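You operate a simulated robot arm through the tools that you are given. There is no shell and no other tool. Be economical: measure what you need, move in short steps, check, and stop when the job is done.

The job below is to be done with a simulated two-armed robot. You get a single attempt, and the scene is never put back.

JOB
Pick up the black brush from the bearing stand with one hand, pass it to the other hand and put it on the shelf under the bearing stand. Set down upright: brush.

Only the result counts: the job must be done as asked and must still hold three seconds after the hand-in. Knocking over, shifting, dropping, spilling or breaking anything else fails it.

ROBOT AND FRAMES
Two 7-joint arms with two-finger parallel grippers on one trunk, on a base that drives. Base frame: it is fixed to the floor where the robot stands at the start and does not move with it; the origin is under the middle of the robot, x ahead of it, y to its left, z up; the surface under the hand at the start is at about z = 800. Readings come in mm, rad, newtons and seconds.
The left shoulder is at the start at [73, 182, 1086], the right one opposite. With the tool pointing down near the work surface each hand reaches from about 300 to 760 mm from the robot's upright axis, wherever it stands, measured 20 degrees to its own side. Places, roughly: shelf under the bearing stand (29x20 cm) [440, -240, 460]. Payload 3.91 kg a hand.
The tool frame of a hand sits at the grasp point between the pads (the TCP): z along the fingers, y along the line on which they close. The tips reach 30 mm beyond it. Largest opening 110 mm; finger width 20, thickness 10; the body of the gripper, 48 by 112 mm, starts 55 mm behind the TCP.
Orientation is told as [roll, pitch, yaw] about the base's x, y, z axes, in that order, counted from this pose: with the fingers straight down and closing along the base's y, the tool's x points along the base's -x, its y along +y and its z along -z.

CONTROLS
- The arms move only by the tool apply_moves. It takes "left_series", "right_series" or both (then of equal length, played together; a hand with none holds still); each is a list that holds one entry, the list of rows, each a list of 7 numbers: the shift along the tool's x, y, z in mm, then the turn, a rotation vector about the tool's x, y, z in rad, then the gripper command, from -1 (shut) to 1 (fully open), values between in proportion. In form: [[[dx, dy, dz, wx, wy, wz, grip], ...]]. A call has 1 to 20 rows; each row shifts and turns the commanded pose from where the row before left it, along the tool's axes as they then stand. Rows are played at 5 a second. More than 50 mm and 0.15 rad between two rows, or a gripper value outside its range, and nothing of the call is played. A pose out of reach is approached as far as the arm can. The call stops where the force on the tool passes 40 N (or 10 N more than at its start, if that is more) or the arm is blocked; 0.2 s more then pass. Each finger travels about 72 mm/s and halts on what it meets, pressing with about 21 N; the grip force reading is that of the motor and also rises with nothing between the fingers. The clock runs only during rows and for 0.2 s after the last one: add rows that do not move to give the fingers time. The reply holds the time, the measured pose of the TCP, the force on the tool along the base axes, the opening and the grip force, in the units named above and with some noise, with the torque about the TCP (base axes, N m) and any sound that the robot's microphone picked up.
- Cameras (640 x 400 px; columns grow to the right, rows downward): "scene" is now at [210.4, -9.7, 1254.3]; the picture's right is [-0.05, -1.00, 0.00], its down [-0.82, 0.04, -0.57] and it looks along [0.57, -0.03, -0.82] (base axes); focal length 214 px, centre (320, 200). "left" rides on the left gripper at [72, -17, -103] in its tool frame; the picture's right is [0.23, 0.97, 0.00], its down [-0.76, 0.18, -0.62] and it looks along [-0.61, 0.14, 0.78] (tool axes); focal length 222 px, centre (320, 200). "right" rides on the right gripper at [72, 17, -103] in its tool frame; the picture's right is [-0.23, 0.97, 0.00], its down [-0.76, -0.18, -0.62] and it looks along [-0.61, -0.14, 0.78] (tool axes); focal length 222 px, centre (320, 200). There is no depth. A picture from a camera that has moved, and an enlarged one, comes with that camera's place and axes in the base frame and with its lens. The place of the scene camera against the robot may be out by one fixed shift of up to 18 mm in any direction.
- grab_frame(camera): a new picture of that camera. No time passes.
- move_column(by): slides the trunk up (or, below 0, down) by that many mm; the arms and the scene camera ride with it, the base frame stays. It gives what a move gives, with no picture.
- roll_base(legs): drives the robot by 1 to 6 legs, each [ahead, left, turn to the left] in mm, mm and rad, along the robot's own axes; the way and the turn of a leg run together, so that a leg with both is an arc; at most 1500 mm and 3.142 rad a leg. The arms and the cameras ride along, it lands a little off, and it stops where it bumps. It gives what a move gives.
- pan_tilt(pan, tilt): turns the head with the scene camera to pan (to the left, within 1.396 rad either way) and tilt (down, from -0.506 to 1.204), counted from straight ahead of the robot. It gives what a move gives.
- close_up(camera, box): a new picture of the part [left, top, right, bottom] of that camera's present view, enlarged. No time passes.
- hand_in(): hands the job in; it is judged then, once.

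Work in short steps. Places have to be worked out from the pictures, the camera data and where the tool is seen: move nearer, look again, correct. Check each grasp and each placing, and mend what went wrong. You have 120 turns and 108 pictures in all, those below and enlarged ones among them. Open the grippers and draw the arms clear of the work before you hand the job in, unless the task says otherwise; then end with one line.

The tools are called as name(argument=value, ...) on one line, values as JSON. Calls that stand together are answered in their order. apply_moves: Moves the arms, as the interface text tells. Its arguments: {"type":"object","properties":{"left_series":{"type":"array"},"right_series":{"type":"array"}},"required":[]} The other tools are called the same way: move_column (by) slides the trunk up or down; roll_base (legs) drives the base; pan_tilt (pan, tilt) turns the head that bears the scene camera; grab_frame (camera) takes a picture; close_up (camera, box) takes an enlarged picture of a part of a camera's view; hand_in () hands the job in.

At the start:

```text
time_s: 0.0
left_ee_pos: [350.9, 103.4, 1062.4]
left_tool_rot: [0.001, 0.0, 0.001]
left_ft_force: [-0.5, 0.5, 0.0]
left_ft_torque: [-0.01, -0.02, 0.0]
left_gripper_width: 109.8
left_finger_force: 0.0
right_ee_pos: [372.5, -220.4, 1081.9]
right_tool_rot: [-0.001, 0.001, 0.001]
right_ft_force: [0.6, 0.5, -0.5]
right_ft_torque: [-0.01, 0.04, -0.02]
right_gripper_width: 109.9
right_finger_force: 0.0
trunk travel left (down, up): [-350.0, 164.0]
robot x, y, heading: [0.7, -0.5, -0.0]
head pan, tilt: [-0.054, 0.965]
```

scene: 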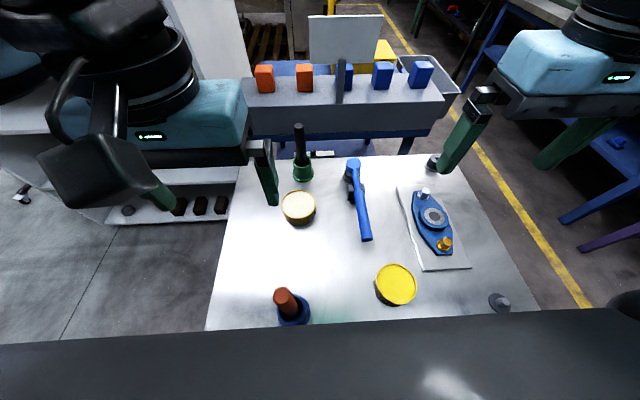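
right: 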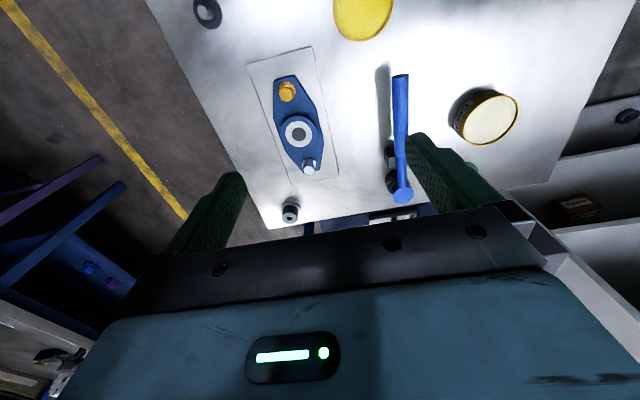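
left: 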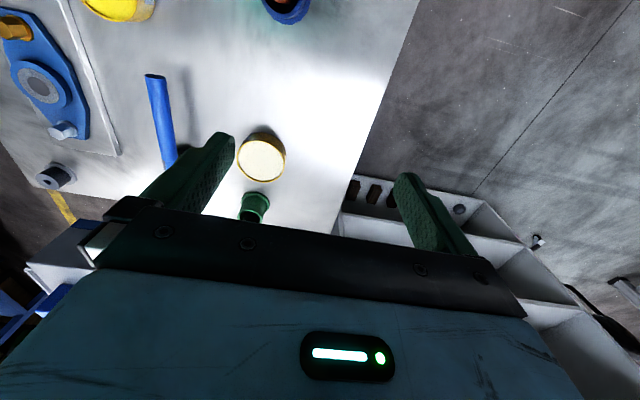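

The scene shows several items on a table; I need to tell which is the black brush, so I enlarge the candidates.

close_up(camera="scene", box=[230, 110, 400, 220])

close_up(camera="scene", box=[230, 220, 400, 330])

```text
3.64 times, centred on (315, 165) of scene
camera zoom: at [210.4, -9.7, 1254.3], right [-0.05, -1.0, 0.0], down [-0.82, 0.04, -0.57], along [0.57, -0.03, -0.82], focal length 780 px, centre (338, 327)
```

zoom: 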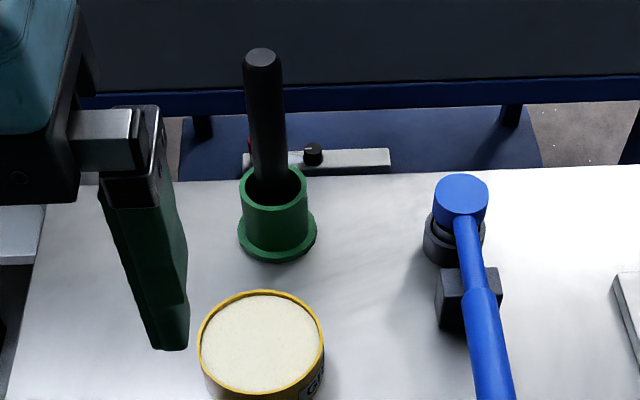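

```text
3.64 times, centred on (315, 275) of scene
camera zoom: at [210.4, -9.7, 1254.3], right [-0.05, -1.0, 0.0], down [-0.82, 0.04, -0.57], along [0.57, -0.03, -0.82], focal length 780 px, centre (338, -73)
```

zoom: 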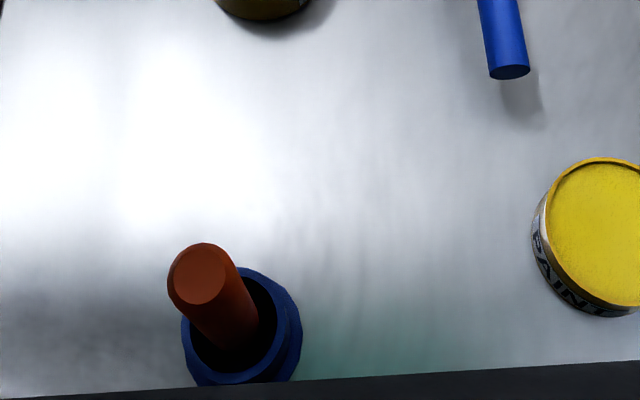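

The black brush is the dark rod standing in the green cup at about (609, 16), with its top near z≈965. Before planning the hand-over I need to see the shelf, so I back away from the table and look from further off.

roll_base(legs=[[-500, 0, 0]])

pan_tilt(pan=-0.25, tilt=0.7)

grab_frame(camera="scene")

```text
time_s: 2.9
left_ee_pos: [-149.7, 103.8, 1061.3]
left_tool_rot: [0.0, -0.001, 0.004]
left_ft_force: [-0.8, 0.7, 0.3]
left_ft_torque: [-0.01, 0.0, -0.01]
left_gripper_width: 109.9
left_finger_force: 0.1
right_ee_pos: [-127.6, -219.1, 1082.8]
right_tool_rot: [0.002, 0.001, 0.004]
right_ft_force: [-0.3, -0.6, 0.2]
right_ft_torque: [0.01, -0.01, -0.02]
right_gripper_width: 110.2
right_finger_force: 0.1
trunk travel left (down, up): [-350.0, 164.0]
robot x, y, heading: [-498.2, 1.5, 0.004]
head pan, tilt: [-0.054, 0.965]
```

```text
time_s: 3.7
left_ee_pos: [-149.2, 105.0, 1061.6]
left_tool_rot: [0.0, 0.001, 0.003]
left_ft_force: [0.0, 0.1, -0.6]
left_ft_torque: [-0.01, -0.04, 0.0]
left_gripper_width: 110.3
left_finger_force: 0.2
right_ee_pos: [-127.3, -218.5, 1080.8]
right_tool_rot: [-0.001, 0.0, 0.004]
right_ft_force: [-0.1, 0.0, 0.1]
right_ft_torque: [-0.01, 0.02, 0.03]
right_gripper_width: 110.1
right_finger_force: 0.1
trunk travel left (down, up): [-350.0, 164.0]
robot x, y, heading: [-500.6, -0.2, 0.009]
head pan, tilt: [-0.25, 0.7]
```

```text
102 pictures are left
camera scene: at [-278.6, -27.0, 1275.1], right [-0.24, -0.97, 0.0], down [-0.63, 0.16, -0.76], along [0.74, -0.19, -0.64], focal length 214 px, centre (320, 200)
```

scene: 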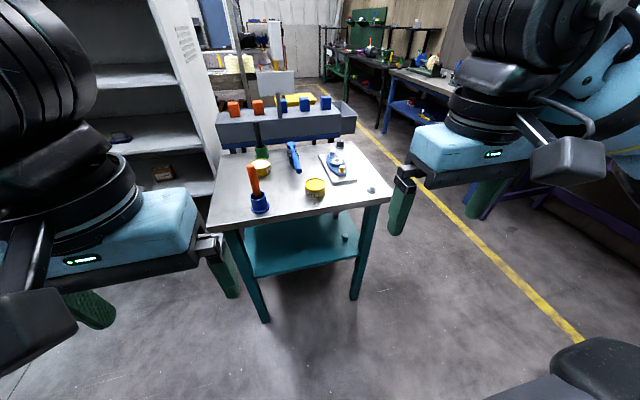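

The stand has a teal shelf between its legs, open from this side. I enlarge it to see its edges and any objects.

close_up(camera="scene", box=[190, 120, 410, 330])

move_column(by=-340)

pan_tilt(pan=-0.25, tilt=0.5)

grab_frame(camera="scene")

close_up(camera="scene", box=[190, 120, 410, 330])

```text
1.90 times, centred on (300, 225) of scene
camera zoom: at [-278.6, -27.0, 1275.1], right [-0.24, -0.97, 0.0], down [-0.63, 0.16, -0.76], along [0.74, -0.19, -0.64], focal length 408 px, centre (358, 152)
```

zoom: 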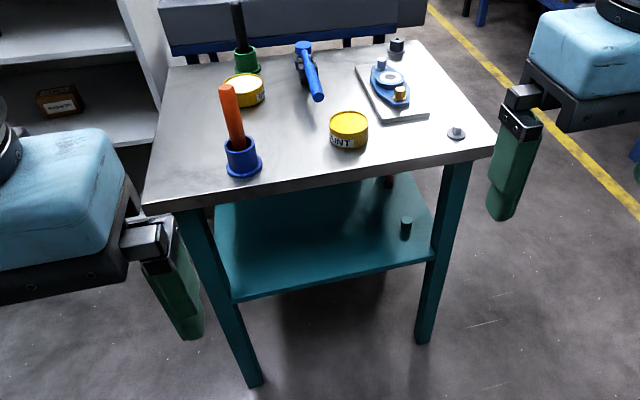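

```text
time_s: 7.0
left_ee_pos: [-144.4, 106.1, 719.5]
left_tool_rot: [-0.002, 0.032, 0.042]
left_ft_force: [-0.2, 0.5, -0.1]
left_ft_torque: [-0.04, -0.01, -0.01]
left_gripper_width: 110.0
left_finger_force: 0.0
right_ee_pos: [-126.5, -219.0, 741.9]
right_tool_rot: [0.001, 0.0, 0.003]
right_ft_force: [-0.8, -0.1, 0.2]
right_ft_torque: [-0.02, 0.02, 0.02]
right_gripper_width: 110.2
right_finger_force: 0.0
trunk travel left (down, up): [-10.0, 504.0]
robot x, y, heading: [-498.7, -0.6, 0.004]
head pan, tilt: [-0.25, 0.7]
```

```text
time_s: 7.8
left_ee_pos: [-145.6, 103.1, 724.3]
left_tool_rot: [-0.006, 0.012, 0.025]
left_ft_force: [-0.4, 0.7, -0.2]
left_ft_torque: [0.0, 0.01, 0.0]
left_gripper_width: 109.8
left_finger_force: 0.0
right_ee_pos: [-126.4, -219.4, 740.8]
right_tool_rot: [0.0, 0.001, 0.005]
right_ft_force: [-0.3, 0.5, 0.2]
right_ft_torque: [-0.03, -0.01, 0.01]
right_gripper_width: 110.1
right_finger_force: 0.0
trunk travel left (down, up): [-10.0, 504.0]
robot x, y, heading: [-498.5, -2.3, 0.008]
head pan, tilt: [-0.25, 0.499]
```

```text
100 pictures are left
camera scene: at [-158.1, 3.9, 930.8], right [0.11, -0.99, 0.0], down [-0.49, -0.05, -0.87], along [0.86, 0.09, -0.5], focal length 214 px, centre (320, 200)
```

scene: 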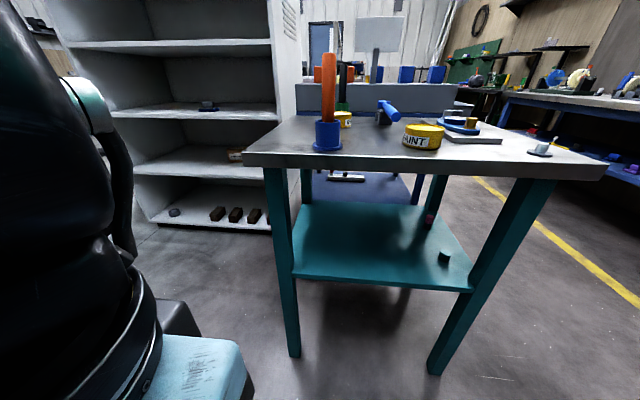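

```text
1.90 times, centred on (300, 225) of scene
camera zoom: at [-158.1, 3.9, 930.8], right [0.11, -0.99, 0.0], down [-0.49, -0.05, -0.87], along [0.86, 0.09, -0.5], focal length 408 px, centre (358, 152)
```

zoom: 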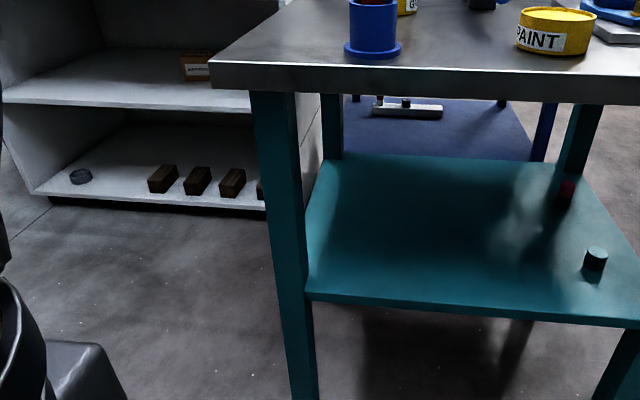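

The shelf spans roughly x 235–650, y −330…110 at z≈460, with a small cylinder near (332, −310) and perhaps another item at the back right. I can reach in from the front with a near-horizontal right hand. Plan: left hand takes the brush by its top, right hand takes it lower. Now back up to the stand.

move_column(by=340)

roll_base(legs=[[500, 0, 0]])

pan_tilt(pan=0.0, tilt=0.85)

grab_frame(camera="scene")

```text
time_s: 11.1
left_ee_pos: [-148.7, 102.9, 1061.8]
left_tool_rot: [0.0, 0.002, 0.004]
left_ft_force: [0.0, -1.1, 0.0]
left_ft_torque: [-0.03, -0.02, 0.03]
left_gripper_width: 109.6
left_finger_force: 0.1
right_ee_pos: [-126.9, -219.6, 1082.3]
right_tool_rot: [0.0, 0.0, 0.004]
right_ft_force: [0.6, 0.3, -0.2]
right_ft_torque: [0.0, -0.02, 0.02]
right_gripper_width: 110.0
right_finger_force: 0.0
trunk travel left (down, up): [-350.0, 164.0]
robot x, y, heading: [-501.6, 0.1, 0.011]
head pan, tilt: [-0.25, 0.499]
```

```text
time_s: 14.1
left_ee_pos: [353.6, 107.7, 1061.1]
left_tool_rot: [0.0, 0.0, 0.007]
left_ft_force: [0.1, -0.8, -0.3]
left_ft_torque: [-0.01, -0.01, 0.01]
left_gripper_width: 109.8
left_finger_force: 0.0
right_ee_pos: [376.7, -215.3, 1082.1]
right_tool_rot: [0.0, 0.0, 0.008]
right_ft_force: [0.4, 0.1, 0.9]
right_ft_torque: [0.0, 0.01, 0.01]
right_gripper_width: 110.1
right_finger_force: 0.0
trunk travel left (down, up): [-350.0, 164.0]
robot x, y, heading: [3.2, 1.9, 0.007]
head pan, tilt: [-0.25, 0.499]
```

```text
time_s: 14.9
left_ee_pos: [353.2, 108.4, 1062.2]
left_tool_rot: [0.001, 0.0, 0.006]
left_ft_force: [0.0, 0.1, 0.0]
left_ft_torque: [0.02, 0.0, 0.02]
left_gripper_width: 110.1
left_finger_force: 0.1
right_ee_pos: [375.9, -215.6, 1081.8]
right_tool_rot: [-0.001, 0.0, 0.008]
right_ft_force: [0.1, 0.2, 0.4]
right_ft_torque: [0.01, 0.02, 0.0]
right_gripper_width: 109.9
right_finger_force: 0.1
trunk travel left (down, up): [-350.0, 164.0]
robot x, y, heading: [-0.8, 2.5, 0.011]
head pan, tilt: [0.0, 0.85]
```

```text
98 pictures are left
camera scene: at [219.3, -2.5, 1263.0], right [0.01, -1.0, 0.0], down [-0.75, -0.01, -0.66], along [0.66, 0.0, -0.75], focal length 214 px, centre (320, 200)
```

scene: 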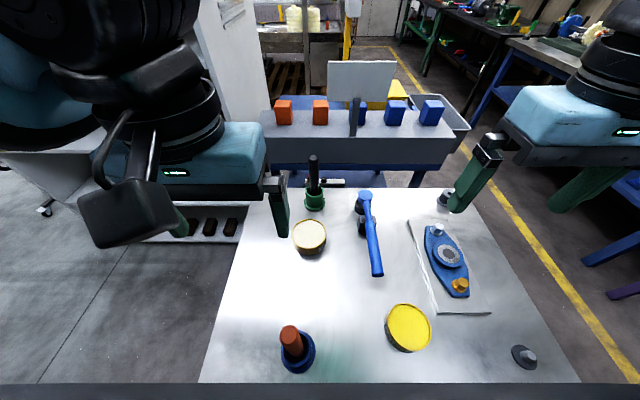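

The brush stands at around (605, 15). I bring the left hand over at present height, stopping slightly short, and look with its camera.

apply_moves(left_series=[[[-42, -18, 0, 0, 0, 0, 1], [-42, -18, 0, 0, 0, 0, 1], [-42, -18, 0, 0, 0, 0, 1], [-42, -18, 0, 0, 0, 0, 1], [-42, -18, 0, 0, 0, 0, 1], [0, 0, 0, 0, 0, 0, 1]]])

grab_frame(camera="left")

grab_frame(camera="scene")

```text
time_s: 16.3
left_ee_pos: [565.2, 19.7, 1061.4]
left_tool_rot: [0.001, 0.001, 0.008]
left_ft_force: [-0.6, 0.3, 0.0]
left_ft_torque: [0.0, 0.0, 0.02]
left_gripper_width: 110.2
left_finger_force: 0.0
right_ee_pos: [375.0, -213.8, 1081.3]
right_tool_rot: [0.001, 0.0, 0.009]
right_ft_force: [-0.4, 0.4, -0.3]
right_ft_torque: [-0.05, 0.03, 0.02]
right_gripper_width: 110.2
right_finger_force: 0.1
trunk travel left (down, up): [-350.0, 164.0]
robot x, y, heading: [1.7, 3.1, 0.008]
head pan, tilt: [0.0, 0.85]
```

```text
97 pictures are left
camera left: at [491.5, 4.1, 1164.9], right [-0.23, 0.97, 0.0], down [0.76, 0.18, 0.62], along [0.61, 0.15, -0.78], focal length 222 px, centre (320, 200)
```

left: 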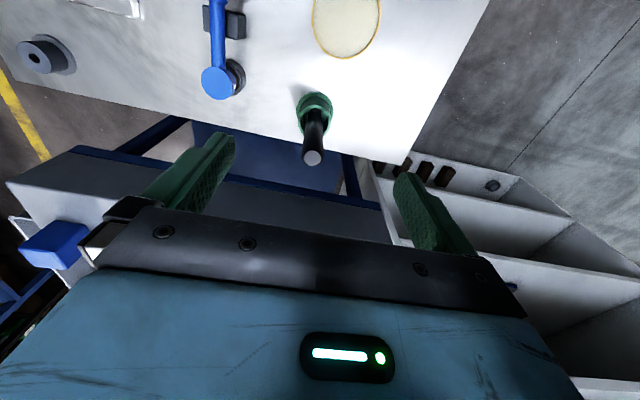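

```text
96 pictures are left
camera scene: at [219.0, -1.8, 1263.0], right [0.01, -1.0, 0.0], down [-0.75, -0.01, -0.66], along [0.66, 0.0, -0.75], focal length 214 px, centre (320, 200)
```

scene: 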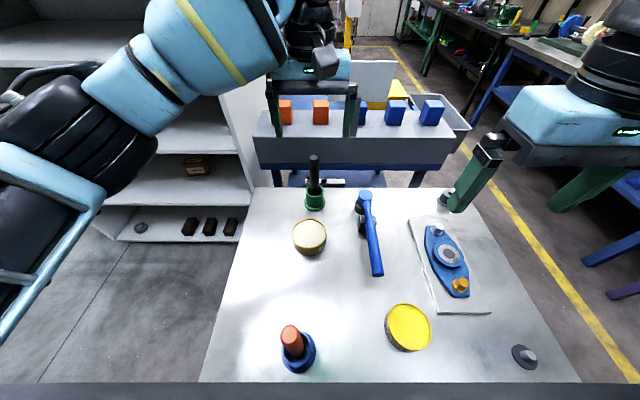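

I enlarge the brush in both cameras to fix its position well.

close_up(camera="left", box=[265, 70, 365, 180])

close_up(camera="scene", box=[265, 140, 365, 220])

```text
3.64 times, centred on (315, 125) of left
camera zoom: at [491.5, 4.1, 1164.9], right [-0.23, 0.97, 0.0], down [0.76, 0.18, 0.62], along [0.61, 0.15, -0.78], focal length 808 px, centre (338, 473)
```

zoom: 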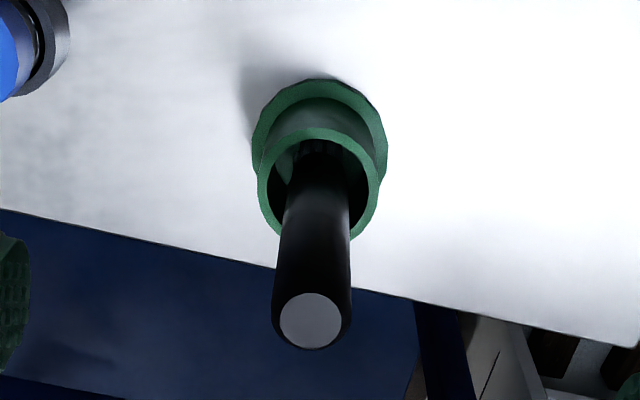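

```text
5.00 times, centred on (315, 180) of scene
camera zoom: at [219.0, -1.8, 1263.0], right [0.01, -1.0, 0.0], down [-0.75, -0.01, -0.66], along [0.66, 0.0, -0.75], focal length 1072 px, centre (345, 300)
```

zoom: 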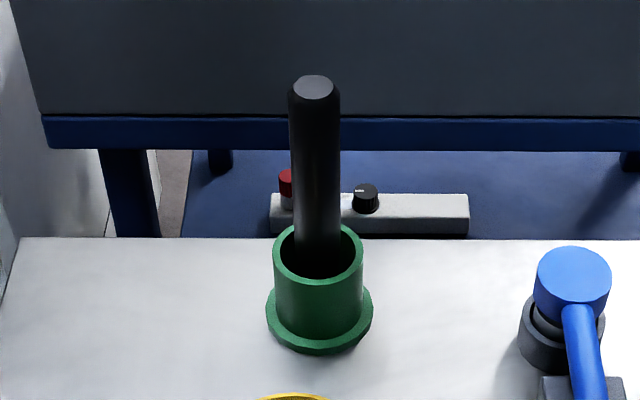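

Both views agree: brush vertical at about (598, 23), top at z≈964, handle ≈22 mm thick. I centre over it and descend so the TCP is ~24 mm below the top.

apply_moves(left_series=[[[-33, 4, 0, 0, 0, 0, 1], [0, 0, 0, 0, 0, 0, 1], [0, 0, 40, 0, 0, 0, 1], [0, 0, 30, 0, 0, 0, 1], [0, 0, 0, 0, 0, 0, 1]]])

grab_frame(camera="left")

close_up(camera="scene", box=[250, 100, 380, 220])

```text
time_s: 17.5
left_ee_pos: [597.7, 23.3, 989.8]
left_tool_rot: [0.0, 0.001, 0.008]
left_ft_force: [0.4, 0.1, 0.3]
left_ft_torque: [-0.01, -0.02, 0.01]
left_gripper_width: 109.9
left_finger_force: 0.1
right_ee_pos: [375.5, -216.0, 1082.2]
right_tool_rot: [0.0, -0.001, 0.008]
right_ft_force: [0.1, -0.1, -0.5]
right_ft_torque: [0.01, 0.02, -0.03]
right_gripper_width: 109.9
right_finger_force: 0.0
trunk travel left (down, up): [-350.0, 164.0]
robot x, y, heading: [5.6, 0.8, 0.003]
head pan, tilt: [0.0, 0.85]
```

```text
93 pictures are left
camera left: at [526.3, 7.3, 1093.2], right [-0.23, 0.97, 0.0], down [0.76, 0.18, 0.62], along [0.61, 0.15, -0.78], focal length 222 px, centre (320, 200)
```

left: 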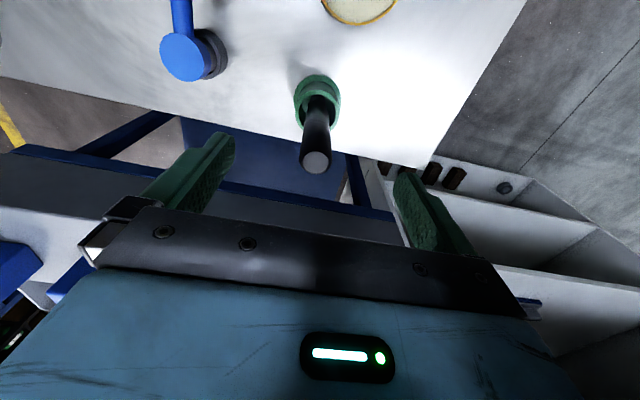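

```text
3.33 times, centred on (315, 160) of scene
camera zoom: at [219.2, -2.5, 1262.9], right [0.01, -1.0, 0.0], down [-0.75, -0.01, -0.66], along [0.66, 0.0, -0.75], focal length 715 px, centre (337, 333)
```

zoom: 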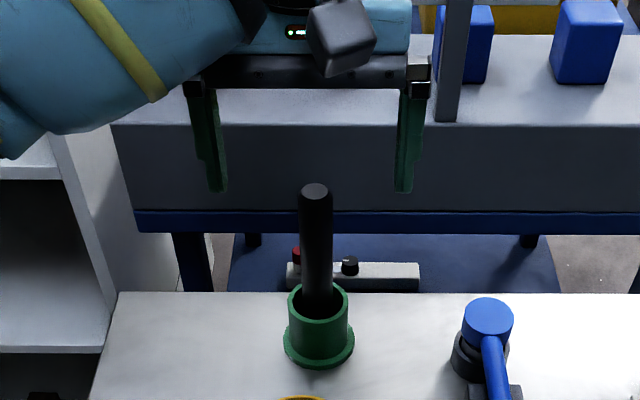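

The top triangulates to (596, 22, 964), centred between the fingers. I lower 48 mm and close slowly.

apply_moves(left_series=[[[0, 0, 25, 0, 0, 0, 1], [0, 0, 23, 0, 0, 0, 1], [0, 0, 0, 0, 0, 0, 0.2], [0, 0, 0, 0, 0, 0, -0.3], [0, 0, 0, 0, 0, 0, -0.7], [0, 0, 0, 0, 0, 0, -1], [0, 0, 0, 0, 0, 0, -1], [0, 0, 0, 0, 0, 0, -1]]])

close_up(camera="scene", box=[250, 100, 380, 220])

```text
time_s: 19.3
left_ee_pos: [597.9, 23.8, 942.4]
left_tool_rot: [-0.002, 0.002, 0.008]
left_ft_force: [-0.1, -0.4, 0.6]
left_ft_torque: [-0.02, 0.01, -0.01]
left_gripper_width: 21.9
left_finger_force: 20.9
right_ee_pos: [376.2, -216.5, 1082.1]
right_tool_rot: [0.0, 0.001, 0.006]
right_ft_force: [-0.1, 0.0, -0.5]
right_ft_torque: [-0.01, -0.02, 0.03]
right_gripper_width: 110.1
right_finger_force: 0.0
trunk travel left (down, up): [-350.0, 164.0]
robot x, y, heading: [1.1, 1.2, 0.004]
head pan, tilt: [0.0, 0.85]
```

```text
3.33 times, centred on (315, 160) of scene
camera zoom: at [219.4, -2.5, 1262.9], right [0.01, -1.0, 0.0], down [-0.75, -0.01, -0.66], along [0.66, 0.0, -0.75], focal length 715 px, centre (337, 333)
```

zoom: 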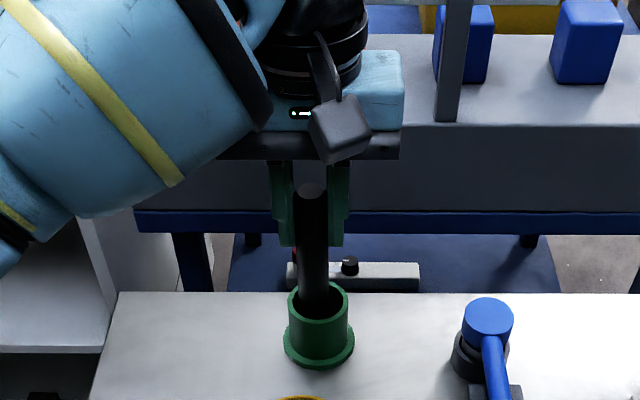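

Gripped at 21.9 mm with 21 N. I lift slowly, straight up, and check that the cup stays put.

apply_moves(left_series=[[[0, 0, -10, 0, 0, 0, -1], [0, 0, -15, 0, 0, 0, -1], [0, 0, -20, 0, 0, 0, -1], [0, 0, -20, 0, 0, 0, -1], [0, 0, -20, 0, 0, 0, -1], [0, 0, 0, 0, 0, 0, -1]]])

close_up(camera="scene", box=[250, 80, 380, 220])

```text
time_s: 20.7
left_ee_pos: [596.5, 26.1, 1028.2]
left_tool_rot: [0.0, 0.001, 0.007]
left_ft_force: [0.4, -0.1, -0.5]
left_ft_torque: [-0.02, 0.0, -0.01]
left_gripper_width: 22.2
left_finger_force: 21.1
right_ee_pos: [377.2, -215.7, 1082.8]
right_tool_rot: [0.001, 0.001, 0.006]
right_ft_force: [0.6, 0.0, -1.0]
right_ft_torque: [0.01, 0.01, 0.01]
right_gripper_width: 109.9
right_finger_force: 0.0
trunk travel left (down, up): [-350.0, 164.0]
robot x, y, heading: [1.6, 3.6, 0.007]
head pan, tilt: [0.0, 0.85]
```

```text
2.86 times, centred on (315, 150) of scene
camera zoom: at [219.6, -2.4, 1262.8], right [0.01, -1.0, 0.0], down [-0.75, -0.01, -0.66], along [0.66, 0.0, -0.75], focal length 613 px, centre (334, 343)
```

zoom: 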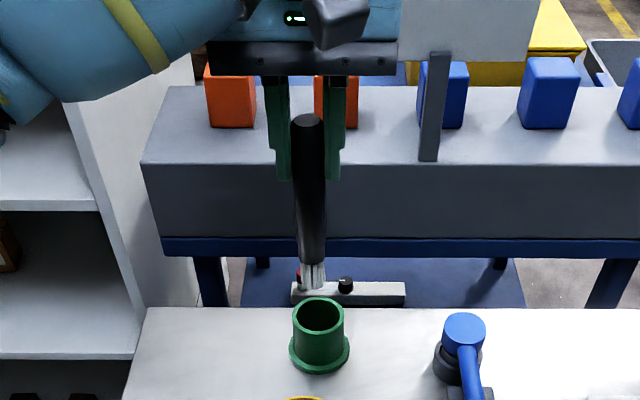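

The brush is out, bristles downward, about 150 mm long (bottom ≈128 mm below the left TCP); the cup did not move. I raise and shift the brush a little to the right, and pitch the right hand so its fingers point forward, 30° downward.

apply_moves(left_series=[[[0, -10, -10, 0, 0, 0, -1], [0, -10, -10, 0, 0, 0, -1], [0, -10, -10, 0, 0, 0, -1], [0, -10, 0, 0, 0, 0, -1], [0, -10, 0, 0, 0, 0, -1], [0, -10, 0, 0, 0, 0, -1], [0, 0, 0, 0, 0, 0, -1], [0, 0, 0, 0, 0, 0, -1], [0, 0, 0, 0, 0, 0, -1]]], right_series=[[[0, 0, 0, 0, -0.131, 0, 1], [0, 0, 0, 0, -0.131, 0, 1], [0, 0, 0, 0, -0.131, 0, 1], [0, 0, 0, 0, -0.131, 0, 1], [0, 0, 0, 0, -0.131, 0, 1], [0, 0, 0, 0, -0.131, 0, 1], [0, 0, 0, 0, -0.131, 0, 1], [0, 0, 0, 0, -0.131, 0, 1], [0, 0, 0, 0, 0, 0, 1]]])

grab_frame(camera="scene")

grab_frame(camera="right")

```text
time_s: 22.7
left_ee_pos: [596.2, -36.3, 1060.5]
left_tool_rot: [0.0, 0.0, 0.007]
left_ft_force: [-0.5, 0.3, -0.6]
left_ft_torque: [-0.03, 0.02, 0.01]
left_gripper_width: 22.3
left_finger_force: 20.8
right_ee_pos: [447.9, -200.6, 1137.0]
right_tool_rot: [-0.002, -1.048, 0.009]
right_ft_force: [0.1, 0.8, -0.5]
right_ft_torque: [-0.01, -0.02, 0.01]
right_gripper_width: 110.1
right_finger_force: 0.1
right hand out of reach, approached as far as the arm can: row 5, 6, 7, 8
trunk travel left (down, up): [-350.0, 164.0]
robot x, y, heading: [1.9, 2.1, 0.005]
head pan, tilt: [0.0, 0.85]
```

```text
89 pictures are left
camera scene: at [219.3, -2.4, 1262.9], right [0.01, -1.0, 0.0], down [-0.75, -0.01, -0.66], along [0.66, 0.0, -0.75], focal length 214 px, centre (320, 200)
```

scene: 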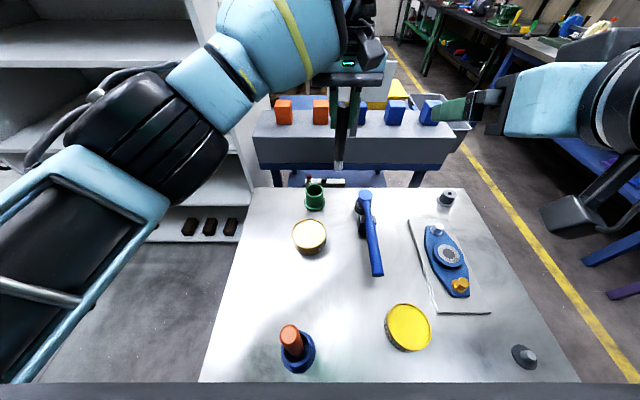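

```text
88 pictures are left
camera right: at [321.2, -184.0, 1126.3], right [0.11, 0.97, 0.2], down [-0.16, -0.18, 0.97], along [0.98, -0.13, 0.14], focal length 222 px, centre (320, 200)
```

right: 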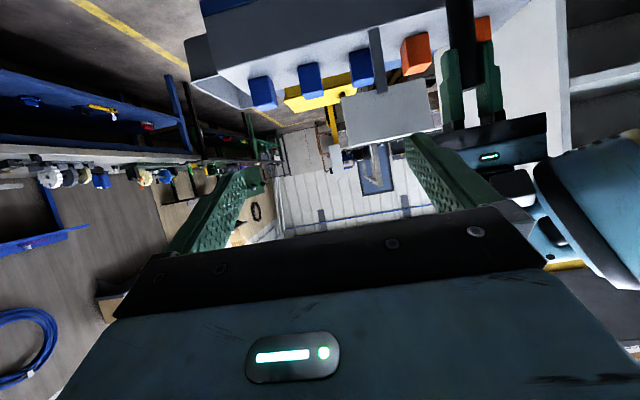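

The right hand hit its reach limit in close and drifted outward, so I work further from the body: lower/extend the right hand, yaw it ~0.5 rad left so it comes in from the right side, and bring the brush to y≈−96.

apply_moves(left_series=[[[0, -10, 0, 0, 0, 0, -1], [0, -10, 0, 0, 0, 0, -1], [0, -10, 0, 0, 0, 0, -1], [0, -10, 0, 0, 0, 0, -1], [0, -10, 0, 0, 0, 0, -1], [0, -10, 0, 0, 0, 0, -1], [0, 0, 0, 0, 0, 0, -1], [0, 0, 0, 0, 0, 0, -1]]], right_series=[[[14.7, 0, 29.3, 0, 0, 0, 1], [14.7, 0, 29.3, 0, 0, 0, 1], [14.7, 0, 29.3, 0, 0, 0, 1], [0, 0, 0, -0.108, 0, -0.0625, 1], [0, 0, 0, -0.108, 0, -0.0625, 1], [0, 0, 0, -0.108, 0, -0.0625, 1], [0, 0, 0, -0.108, 0, -0.0625, 1], [0, 0, 0, 0, 0, 0, 1]]])

grab_frame(camera="scene")

grab_frame(camera="right")

```text
time_s: 23.8
left_ee_pos: [638.1, 3.7, 1025.7]
left_tool_rot: [-0.016, 0.073, 0.156]
left_ft_force: [0.6, 0.3, 0.5]
left_ft_torque: [0.0, 0.02, 0.02]
left_gripper_width: 22.0
left_finger_force: 20.6
left hand out of reach, approached as far as the arm can: row 5
right_ee_pos: [501.5, -201.1, 1054.3]
right_tool_rot: [-0.002, -1.049, 0.189]
right_ft_force: [0.1, -0.6, -0.1]
right_ft_torque: [0.0, 0.0, 0.03]
right_gripper_width: 110.0
right_finger_force: 0.2
trunk travel left (down, up): [-350.0, 164.0]
robot x, y, heading: [4.9, 2.7, 0.003]
head pan, tilt: [0.0, 0.85]
stopped in row 5 (left hand): the arm was blocked; the commanded pose is now the measured one
```

```text
87 pictures are left
camera scene: at [219.4, -2.5, 1262.9], right [0.01, -1.0, 0.0], down [-0.75, -0.01, -0.66], along [0.66, 0.01, -0.75], focal length 214 px, centre (320, 200)
```

scene: 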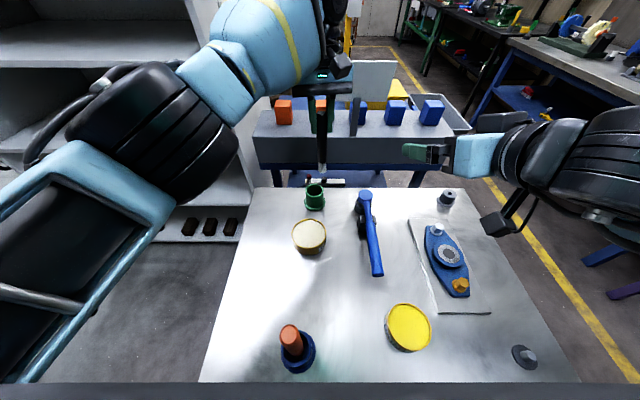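

```text
86 pictures are left
camera right: at [373.9, -207.9, 1042.5], right [-0.07, 0.98, 0.2], down [-0.12, -0.2, 0.97], along [0.99, 0.04, 0.14], focal length 222 px, centre (320, 200)
```

right: 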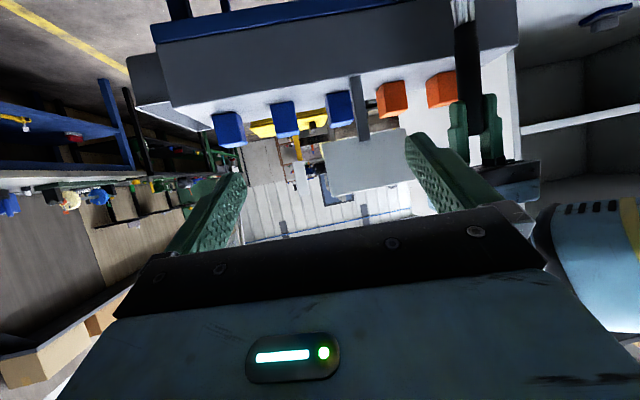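

The left arm hits a joint limit going that far right, so I return it to about (598, −10, 1060) with zero rotation, and continue yawing the right hand to ~0.54.

apply_moves(left_series=[[[10, 0, -9, -0.004, -0.018, 0.039, -1], [10, -4, -9, -0.004, -0.018, 0.039, -1], [10, -4, -9, -0.004, -0.018, 0.039, -1], [10, -6, -8, -0.004, -0.018, 0.039, -1], [0, 0, 0, 0, 0, 0, -1]]], right_series=[[[0, 0, 0, -0.1, 0, -0.058, 1], [0, 0, 0, -0.1, 0, -0.058, 1], [0, 0, 0, -0.1, 0, -0.058, 1], [0, 0, 0, 0, 0, 0, 1], [0, 0, 0, 0, 0, 0, 1]]])

grab_frame(camera="right")

grab_frame(camera="scene")

```text
time_s: 25.0
left_ee_pos: [598.9, -15.1, 1063.6]
left_tool_rot: [-0.005, 0.0, -0.006]
left_ft_force: [-0.1, -0.5, 0.0]
left_ft_torque: [0.0, -0.06, 0.01]
left_gripper_width: 22.1
left_finger_force: 20.8
right_ee_pos: [501.7, -200.2, 1052.8]
right_tool_rot: [-0.004, -1.049, 0.539]
right_ft_force: [0.3, 1.1, -0.4]
right_ft_torque: [-0.02, 0.01, 0.04]
right_gripper_width: 109.8
right_finger_force: 0.1
trunk travel left (down, up): [-350.0, 164.0]
robot x, y, heading: [1.6, -0.6, 0.005]
head pan, tilt: [0.0, 0.85]
```

```text
85 pictures are left
camera right: at [383.8, -250.7, 1042.5], right [-0.4, 0.9, 0.2], down [-0.05, -0.23, 0.97], along [0.92, 0.38, 0.14], focal length 222 px, centre (320, 200)
```

right: 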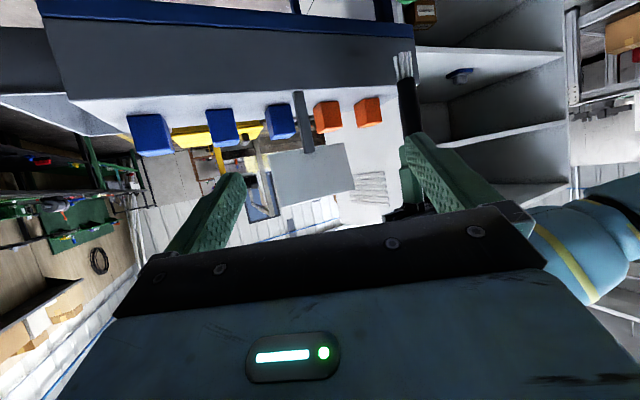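

```text
84 pictures are left
camera scene: at [219.5, -2.4, 1262.9], right [0.01, -1.0, 0.0], down [-0.75, -0.01, -0.66], along [0.66, 0.01, -0.75], focal length 214 px, centre (320, 200)
```

scene: 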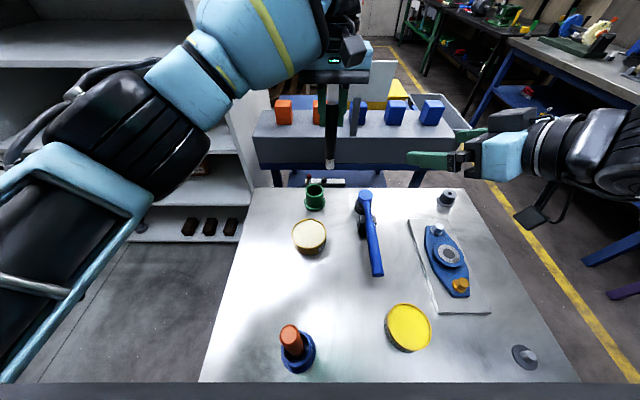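

Brush axis at (599, −15). In the right hand's own directions that is 178 mm forward, 109 mm left, 58 mm lower; I first align laterally and in height, staying ~128 mm short.

apply_moves(right_series=[[[6.3, 27.2, 18, 0, 0, 0, 1], [6.3, 27.2, 18, 0, 0, 0, 1], [6.3, 27.2, 18, 0, 0, 0, 1], [6.3, 27.2, 18, 0, 0, 0, 1], [0, 0, 0, 0, 0, 0, 1]]])

grab_frame(camera="right")

grab_frame(camera="scene")

```text
time_s: 26.2
left_ee_pos: [598.7, -14.9, 1063.1]
left_tool_rot: [-0.005, -0.003, -0.006]
left_ft_force: [0.0, 0.0, -0.1]
left_ft_torque: [0.0, 0.02, -0.03]
left_gripper_width: 22.0
left_finger_force: 20.4
right_ee_pos: [487.8, -81.5, 994.6]
right_tool_rot: [-0.004, -1.048, 0.536]
right_ft_force: [0.4, -0.1, -0.1]
right_ft_torque: [-0.01, 0.02, -0.03]
right_gripper_width: 110.2
right_finger_force: 0.0
trunk travel left (down, up): [-350.0, 164.0]
robot x, y, heading: [3.7, 1.4, 0.007]
head pan, tilt: [0.0, 0.85]
```

```text
83 pictures are left
camera right: at [371.1, -130.7, 983.8], right [-0.4, 0.9, 0.2], down [-0.05, -0.23, 0.97], along [0.92, 0.38, 0.14], focal length 222 px, centre (320, 200)
```

right: 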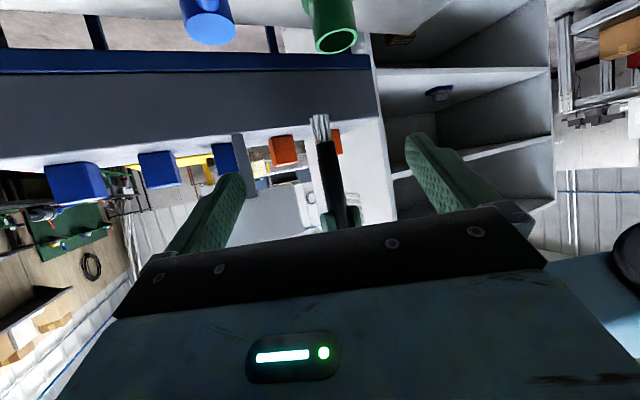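

```text
82 pictures are left
camera scene: at [219.2, -2.8, 1262.9], right [0.01, -1.0, 0.0], down [-0.75, -0.01, -0.66], along [0.66, 0.01, -0.75], focal length 214 px, centre (320, 200)
```

scene: 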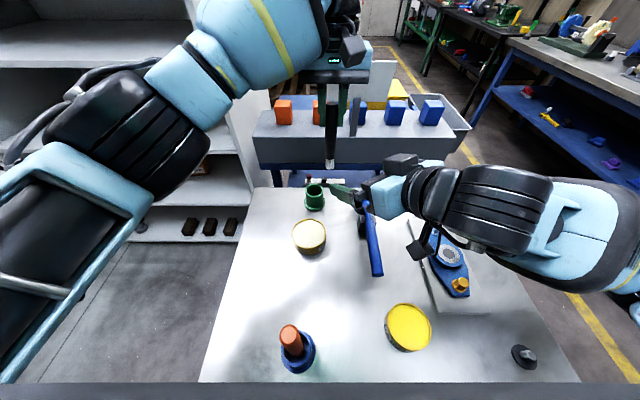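

Bristle tip triangulates to z≈935 and the handle is centred laterally (0.6 mm off). I advance 100 mm and check.

apply_moves(right_series=[[[-12.5, 0, 21.6, 0, 0, 0, 1], [-12.5, 0, 21.6, 0, 0, 0, 1], [-12.5, 0, 21.6, 0, 0, 0, 1], [-12.5, 0, 21.6, 0, 0, 0, 1], [0, 0, 0, 0, 0, 0, 1]]])

grab_frame(camera="right")

close_up(camera="scene", box=[250, 40, 450, 240])

```text
time_s: 27.4
left_ee_pos: [598.3, -14.9, 1061.8]
left_tool_rot: [-0.005, -0.002, -0.005]
left_ft_force: [-0.9, 1.1, -0.1]
left_ft_torque: [-0.02, -0.02, 0.01]
left_gripper_width: 22.3
left_finger_force: 21.6
right_ee_pos: [575.7, -31.5, 996.8]
right_tool_rot: [-0.005, -1.048, 0.542]
right_ft_force: [0.2, 0.1, 0.0]
right_ft_torque: [0.02, -0.02, -0.03]
right_gripper_width: 110.3
right_finger_force: 0.1
trunk travel left (down, up): [-350.0, 164.0]
robot x, y, heading: [4.0, 1.4, 0.01]
head pan, tilt: [0.0, 0.85]
```

```text
81 pictures are left
camera right: at [457.8, -80.8, 985.0], right [-0.4, 0.9, 0.19], down [-0.05, -0.23, 0.97], along [0.92, 0.38, 0.14], focal length 222 px, centre (320, 200)
```

right: 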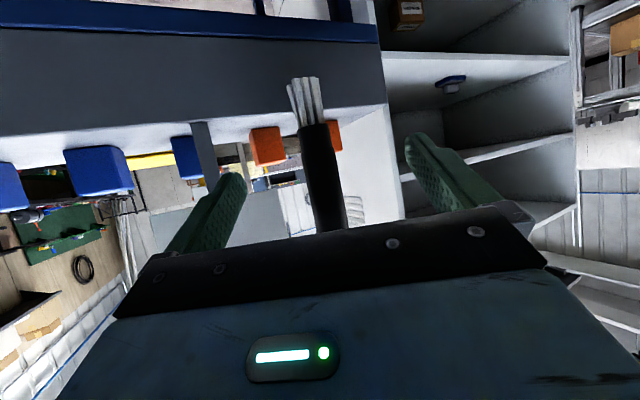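

```text
2.00 times, centred on (350, 140) of scene
camera zoom: at [219.2, -2.6, 1262.9], right [0.01, -1.0, 0.0], down [-0.75, -0.01, -0.66], along [0.66, 0.01, -0.75], focal length 429 px, centre (260, 320)
```

zoom: 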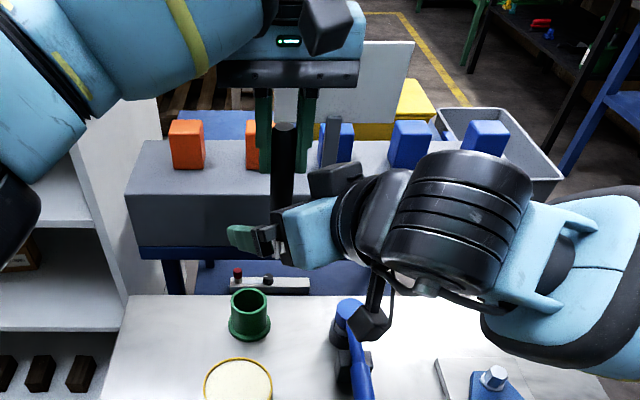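

Remaining: 28 mm forward, 2.6 mm left. I move in and close the right gripper around the lower handle.

apply_moves(right_series=[[[-7, 1.3, 12.1, 0, 0, 0, 1], [-7, 1.3, 12.1, 0, 0, 0, 1], [0, 0, 0, 0, 0, 0, 1], [0, 0, 0, 0, 0, 0, 0.3], [0, 0, 0, 0, 0, 0, -0.2], [0, 0, 0, 0, 0, 0, -0.6], [0, 0, 0, 0, 0, 0, -1], [0, 0, 0, 0, 0, 0, -1], [0, 0, 0, 0, 0, 0, -1]]])

grab_frame(camera="right")

close_up(camera="scene", box=[250, 40, 450, 240])

```text
time_s: 29.4
left_ee_pos: [599.5, -14.7, 1063.6]
left_tool_rot: [-0.004, -0.001, -0.005]
left_ft_force: [-9.5, 12.0, 0.6]
left_ft_torque: [0.53, 0.61, -0.03]
left_gripper_width: 22.5
left_finger_force: 21.0
right_ee_pos: [598.4, -15.7, 996.2]
right_tool_rot: [-0.008, -1.047, 0.536]
right_ft_force: [10.2, -10.6, -1.3]
right_ft_torque: [0.21, 0.06, -0.02]
right_gripper_width: 22.4
right_finger_force: 20.8
trunk travel left (down, up): [-350.0, 164.0]
robot x, y, heading: [1.7, 2.3, 0.009]
head pan, tilt: [0.0, 0.85]
```

```text
79 pictures are left
camera right: at [480.8, -65.4, 985.2], right [-0.4, 0.9, 0.19], down [-0.05, -0.23, 0.97], along [0.92, 0.38, 0.14], focal length 222 px, centre (320, 200)
```

right: 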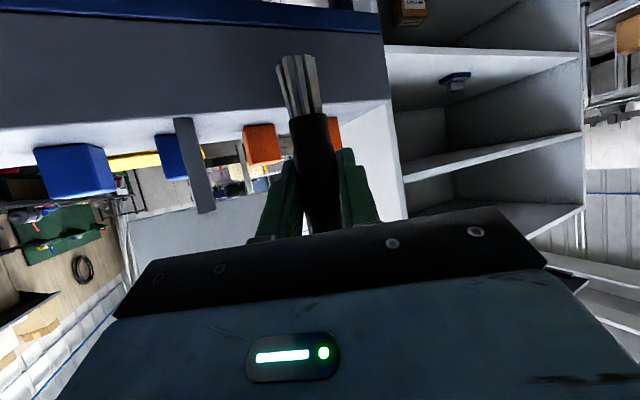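

```text
2.00 times, centred on (350, 140) of scene
camera zoom: at [219.4, -2.3, 1262.9], right [0.01, -1.0, 0.0], down [-0.75, -0.01, -0.66], along [0.66, 0.01, -0.75], focal length 429 px, centre (260, 320)
```

zoom: 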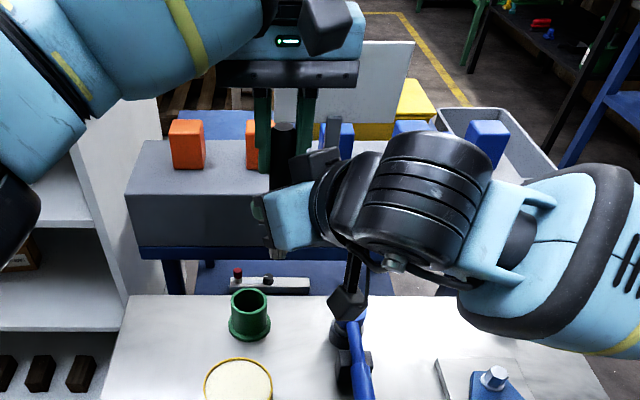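

Both hands grip (22.4 mm each) with ~14 N side load, so I ease the right hand 2 mm sideways before the left lets go.

apply_moves(right_series=[[[0, -1.2, 0, 0, 0, 0, -1], [0, -1, 0, 0, 0, 0, -1], [0, 0, 0, 0, 0, 0, -1]]])

```text
time_s: 30.2
left_ee_pos: [600.3, -15.0, 1064.1]
left_tool_rot: [-0.002, -0.001, -0.006]
left_ft_force: [-10.7, 9.6, 0.1]
left_ft_torque: [0.55, 0.42, -0.07]
left_gripper_width: 22.4
left_finger_force: 21.4
right_ee_pos: [598.7, -16.6, 995.5]
right_tool_rot: [-0.003, -1.048, 0.538]
right_ft_force: [11.1, -8.3, -0.5]
right_ft_torque: [-0.03, 0.27, 0.03]
right_gripper_width: 22.6
right_finger_force: 21.4
trunk travel left (down, up): [-350.0, 164.0]
robot x, y, heading: [0.1, 3.3, 0.005]
head pan, tilt: [0.0, 0.85]
```

The load is small and will just relax on release. I open the left gripper and raise it clear.

apply_moves(left_series=[[[0, 0, 0, 0, 0, 0, -0.4], [0, 0, 0, 0, 0, 0, 0], [0, 0, 0, 0, 0, 0, 0], [0, 0, -20, 0, 0, 0, 0], [0, 0, -30, 0, 0, 0, 0], [0, 0, -30, 0, 0, 0, 0], [0, 0, 0, 0, 0, 0, 0]]])

grab_frame(camera="left")

close_up(camera="scene", box=[250, 40, 450, 240])

```text
time_s: 32.0
left_ee_pos: [618.4, 19.7, 1116.1]
left_tool_rot: [-0.021, 0.06, 0.06]
left_ft_force: [-0.4, 0.0, 0.2]
left_ft_torque: [0.02, 0.0, -0.02]
left_gripper_width: 55.1
left_finger_force: 0.0
right_ee_pos: [598.6, -16.0, 997.3]
right_tool_rot: [-0.007, -1.047, 0.539]
right_ft_force: [0.4, 0.2, 0.1]
right_ft_torque: [-0.04, 0.01, -0.03]
right_gripper_width: 22.4
right_finger_force: 21.1
trunk travel left (down, up): [-350.0, 164.0]
robot x, y, heading: [2.7, 2.1, 0.006]
head pan, tilt: [0.0, 0.85]
stopped in row 7 (left hand): the arm was blocked; the commanded pose is now the measured one
```

```text
77 pictures are left
camera left: at [553.3, 2.6, 1224.2], right [-0.28, 0.96, -0.01], down [0.78, 0.24, 0.57], along [0.55, 0.16, -0.82], focal length 222 px, centre (320, 200)
```

left: 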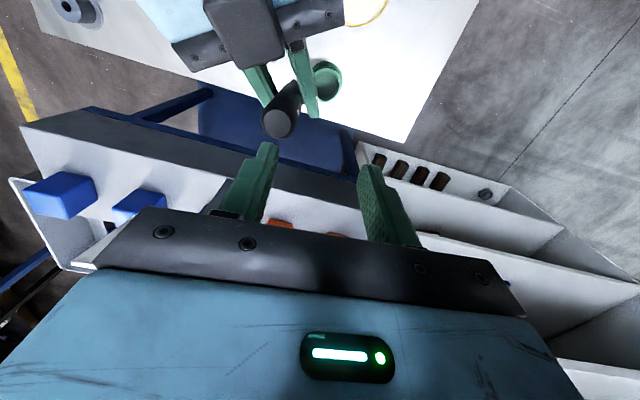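

```text
2.00 times, centred on (350, 140) of scene
camera zoom: at [219.6, -2.0, 1262.8], right [0.01, -1.0, 0.0], down [-0.75, -0.01, -0.66], along [0.66, 0.0, -0.75], focal length 429 px, centre (260, 320)
```

zoom: 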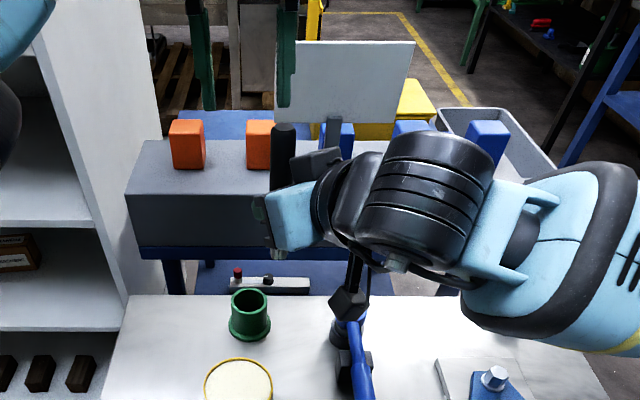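

The right hand alone holds the brush, upright. The brown brush (top ≈965, near x 264, y 31) lies on the way back, so I shift the right hand to y≈−196 and up, yaw it straight ahead, and take the left hand aside.

apply_moves(left_series=[[[15, 22, 0, 0, 0, 0, 0], [15, 22, 0, 0, 0, 0, 0], [15, 22, 0, 0, 0, 0, 0], [15, 22, 0, 0, 0, 0, 0], [15, 22, 0, 0, 0, 0, 0], [15, 22, 0, 0, 0, 0, 0], [0, 0, 0, 0, 0, 0, 0], [0, 0, 0, 0, 0, 0, 0], [0, 0, 0, 0, 0, 0, 0], [0, 0, 0, 0, 0, 0, 0], [0, 0, 0, 0, 0, 0, 0], [0, 0, 0, 0, 0, 0, 0]]], right_series=[[[3.3, -20.6, -25.8, 0, 0, 0, -1], [3.3, -20.6, -25.8, 0, 0, 0, -1], [3.3, -20.6, -25.8, 0, 0, 0, -1], [3.3, -20.6, -25.8, 0, 0, 0, -1], [3.3, -20.6, -25.8, 0, 0, 0, -1], [3.3, -20.6, -25.8, 0, 0, 0, -1], [0, 0, 0, 0.0935, 0, 0.054, -1], [0, 0, 0, 0.0935, 0, 0.054, -1], [0, 0, 0, 0.0935, 0, 0.054, -1], [0, 0, 0, 0.0935, 0, 0.054, -1], [0, 0, 0, 0.0935, 0, 0.054, -1], [0, 0, 0, 0, 0, 0, -1]]])

grab_frame(camera="scene")

```text
time_s: 34.6
left_ee_pos: [521.0, 143.7, 1120.0]
left_tool_rot: [-0.021, 0.058, 0.056]
left_ft_force: [-1.2, -0.5, -0.4]
left_ft_torque: [0.0, -0.02, 0.02]
left_gripper_width: 54.9
left_finger_force: 0.0
right_ee_pos: [536.7, -196.6, 1056.1]
right_tool_rot: [-0.002, -1.049, -0.003]
right_ft_force: [0.2, -0.3, -1.1]
right_ft_torque: [0.0, -0.01, 0.04]
right_gripper_width: 22.1
right_finger_force: 21.5
trunk travel left (down, up): [-350.0, 164.0]
robot x, y, heading: [-0.9, -0.7, 0.008]
head pan, tilt: [0.0, 0.85]
```

```text
75 pictures are left
camera scene: at [219.3, -2.6, 1262.9], right [0.01, -1.0, 0.0], down [-0.75, -0.01, -0.66], along [0.66, 0.01, -0.75], focal length 214 px, centre (320, 200)
```

scene: 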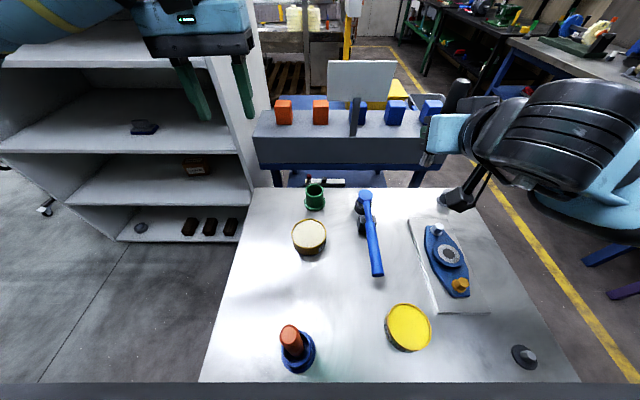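

Clear. I drive back 600 mm.

roll_base(legs=[[-600, 0, 0]])

apply_moves(left_series=[[[20, 20, 0, 0, -0.015, 0.014, 0], [20, 20, 0, 0, -0.015, 0.014, 0], [20, 20, 0, 0, -0.015, 0.014, 0], [20, 20, 0, 0, -0.015, 0.014, 0], [20, 20, 0, 0, 0, 0, 0], [20, 20, 0, 0, 0, 0, 0], [10, 20, 0, 0, 0, 0, 0], [0, 0, 0, 0, 0, 0, 0]]])

move_column(by=-340)

grab_frame(camera="scene")

```text
time_s: 38.0
left_ee_pos: [-73.4, 137.0, 1119.3]
left_tool_rot: [-0.022, 0.058, 0.048]
left_ft_force: [0.0, -0.2, 0.5]
left_ft_torque: [-0.02, -0.01, 0.02]
left_gripper_width: 55.0
left_finger_force: 0.1
right_ee_pos: [-59.6, -202.8, 1056.6]
right_tool_rot: [-0.004, -1.05, -0.009]
right_ft_force: [0.0, 0.7, 0.1]
right_ft_torque: [-0.01, 0.0, 0.01]
right_gripper_width: 22.1
right_finger_force: 20.9
trunk travel left (down, up): [-350.0, 164.0]
robot x, y, heading: [-591.9, 0.3, 0.001]
head pan, tilt: [0.0, 0.85]
```

```text
time_s: 39.8
left_ee_pos: [-205.2, 275.4, 1119.4]
left_tool_rot: [-0.023, -0.002, -0.009]
left_ft_force: [-0.4, -0.2, -0.6]
left_ft_torque: [0.01, 0.0, -0.05]
left_gripper_width: 54.9
left_finger_force: 0.0
right_ee_pos: [-59.5, -203.1, 1056.8]
right_tool_rot: [-0.002, -1.05, -0.009]
right_ft_force: [-0.3, 0.6, 0.2]
right_ft_torque: [-0.03, 0.04, 0.01]
right_gripper_width: 22.3
right_finger_force: 21.1
trunk travel left (down, up): [-350.0, 164.0]
robot x, y, heading: [-592.8, -1.8, -0.003]
head pan, tilt: [0.0, 0.85]
```

```text
time_s: 43.1
left_ee_pos: [-204.4, 276.6, 779.5]
left_tool_rot: [-0.022, -0.006, -0.008]
left_ft_force: [0.2, -0.4, -0.4]
left_ft_torque: [0.03, 0.01, 0.01]
left_gripper_width: 54.9
left_finger_force: 0.1
right_ee_pos: [-31.4, -202.9, 690.3]
right_tool_rot: [-0.003, -0.972, -0.011]
right_ft_force: [0.1, 0.2, -0.7]
right_ft_torque: [0.01, 0.03, -0.02]
right_gripper_width: 22.3
right_finger_force: 20.4
trunk travel left (down, up): [-10.0, 504.0]
robot x, y, heading: [-594.9, -1.7, -0.004]
head pan, tilt: [0.0, 0.85]
```

```text
74 pictures are left
camera scene: at [-261.8, -6.3, 902.6], right [0.0, -1.0, 0.0], down [-0.75, 0.0, -0.66], along [0.66, 0.0, -0.75], focal length 214 px, centre (320, 200)
```

scene: 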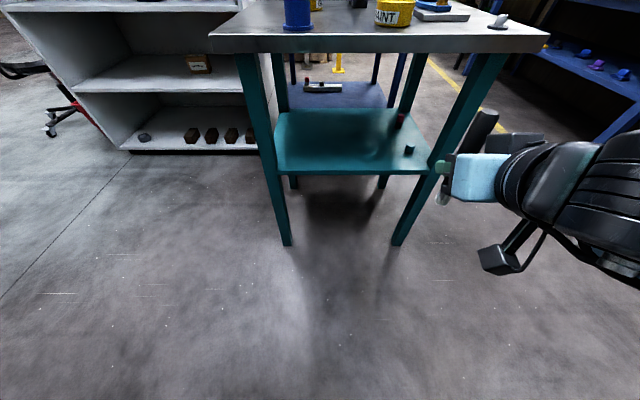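

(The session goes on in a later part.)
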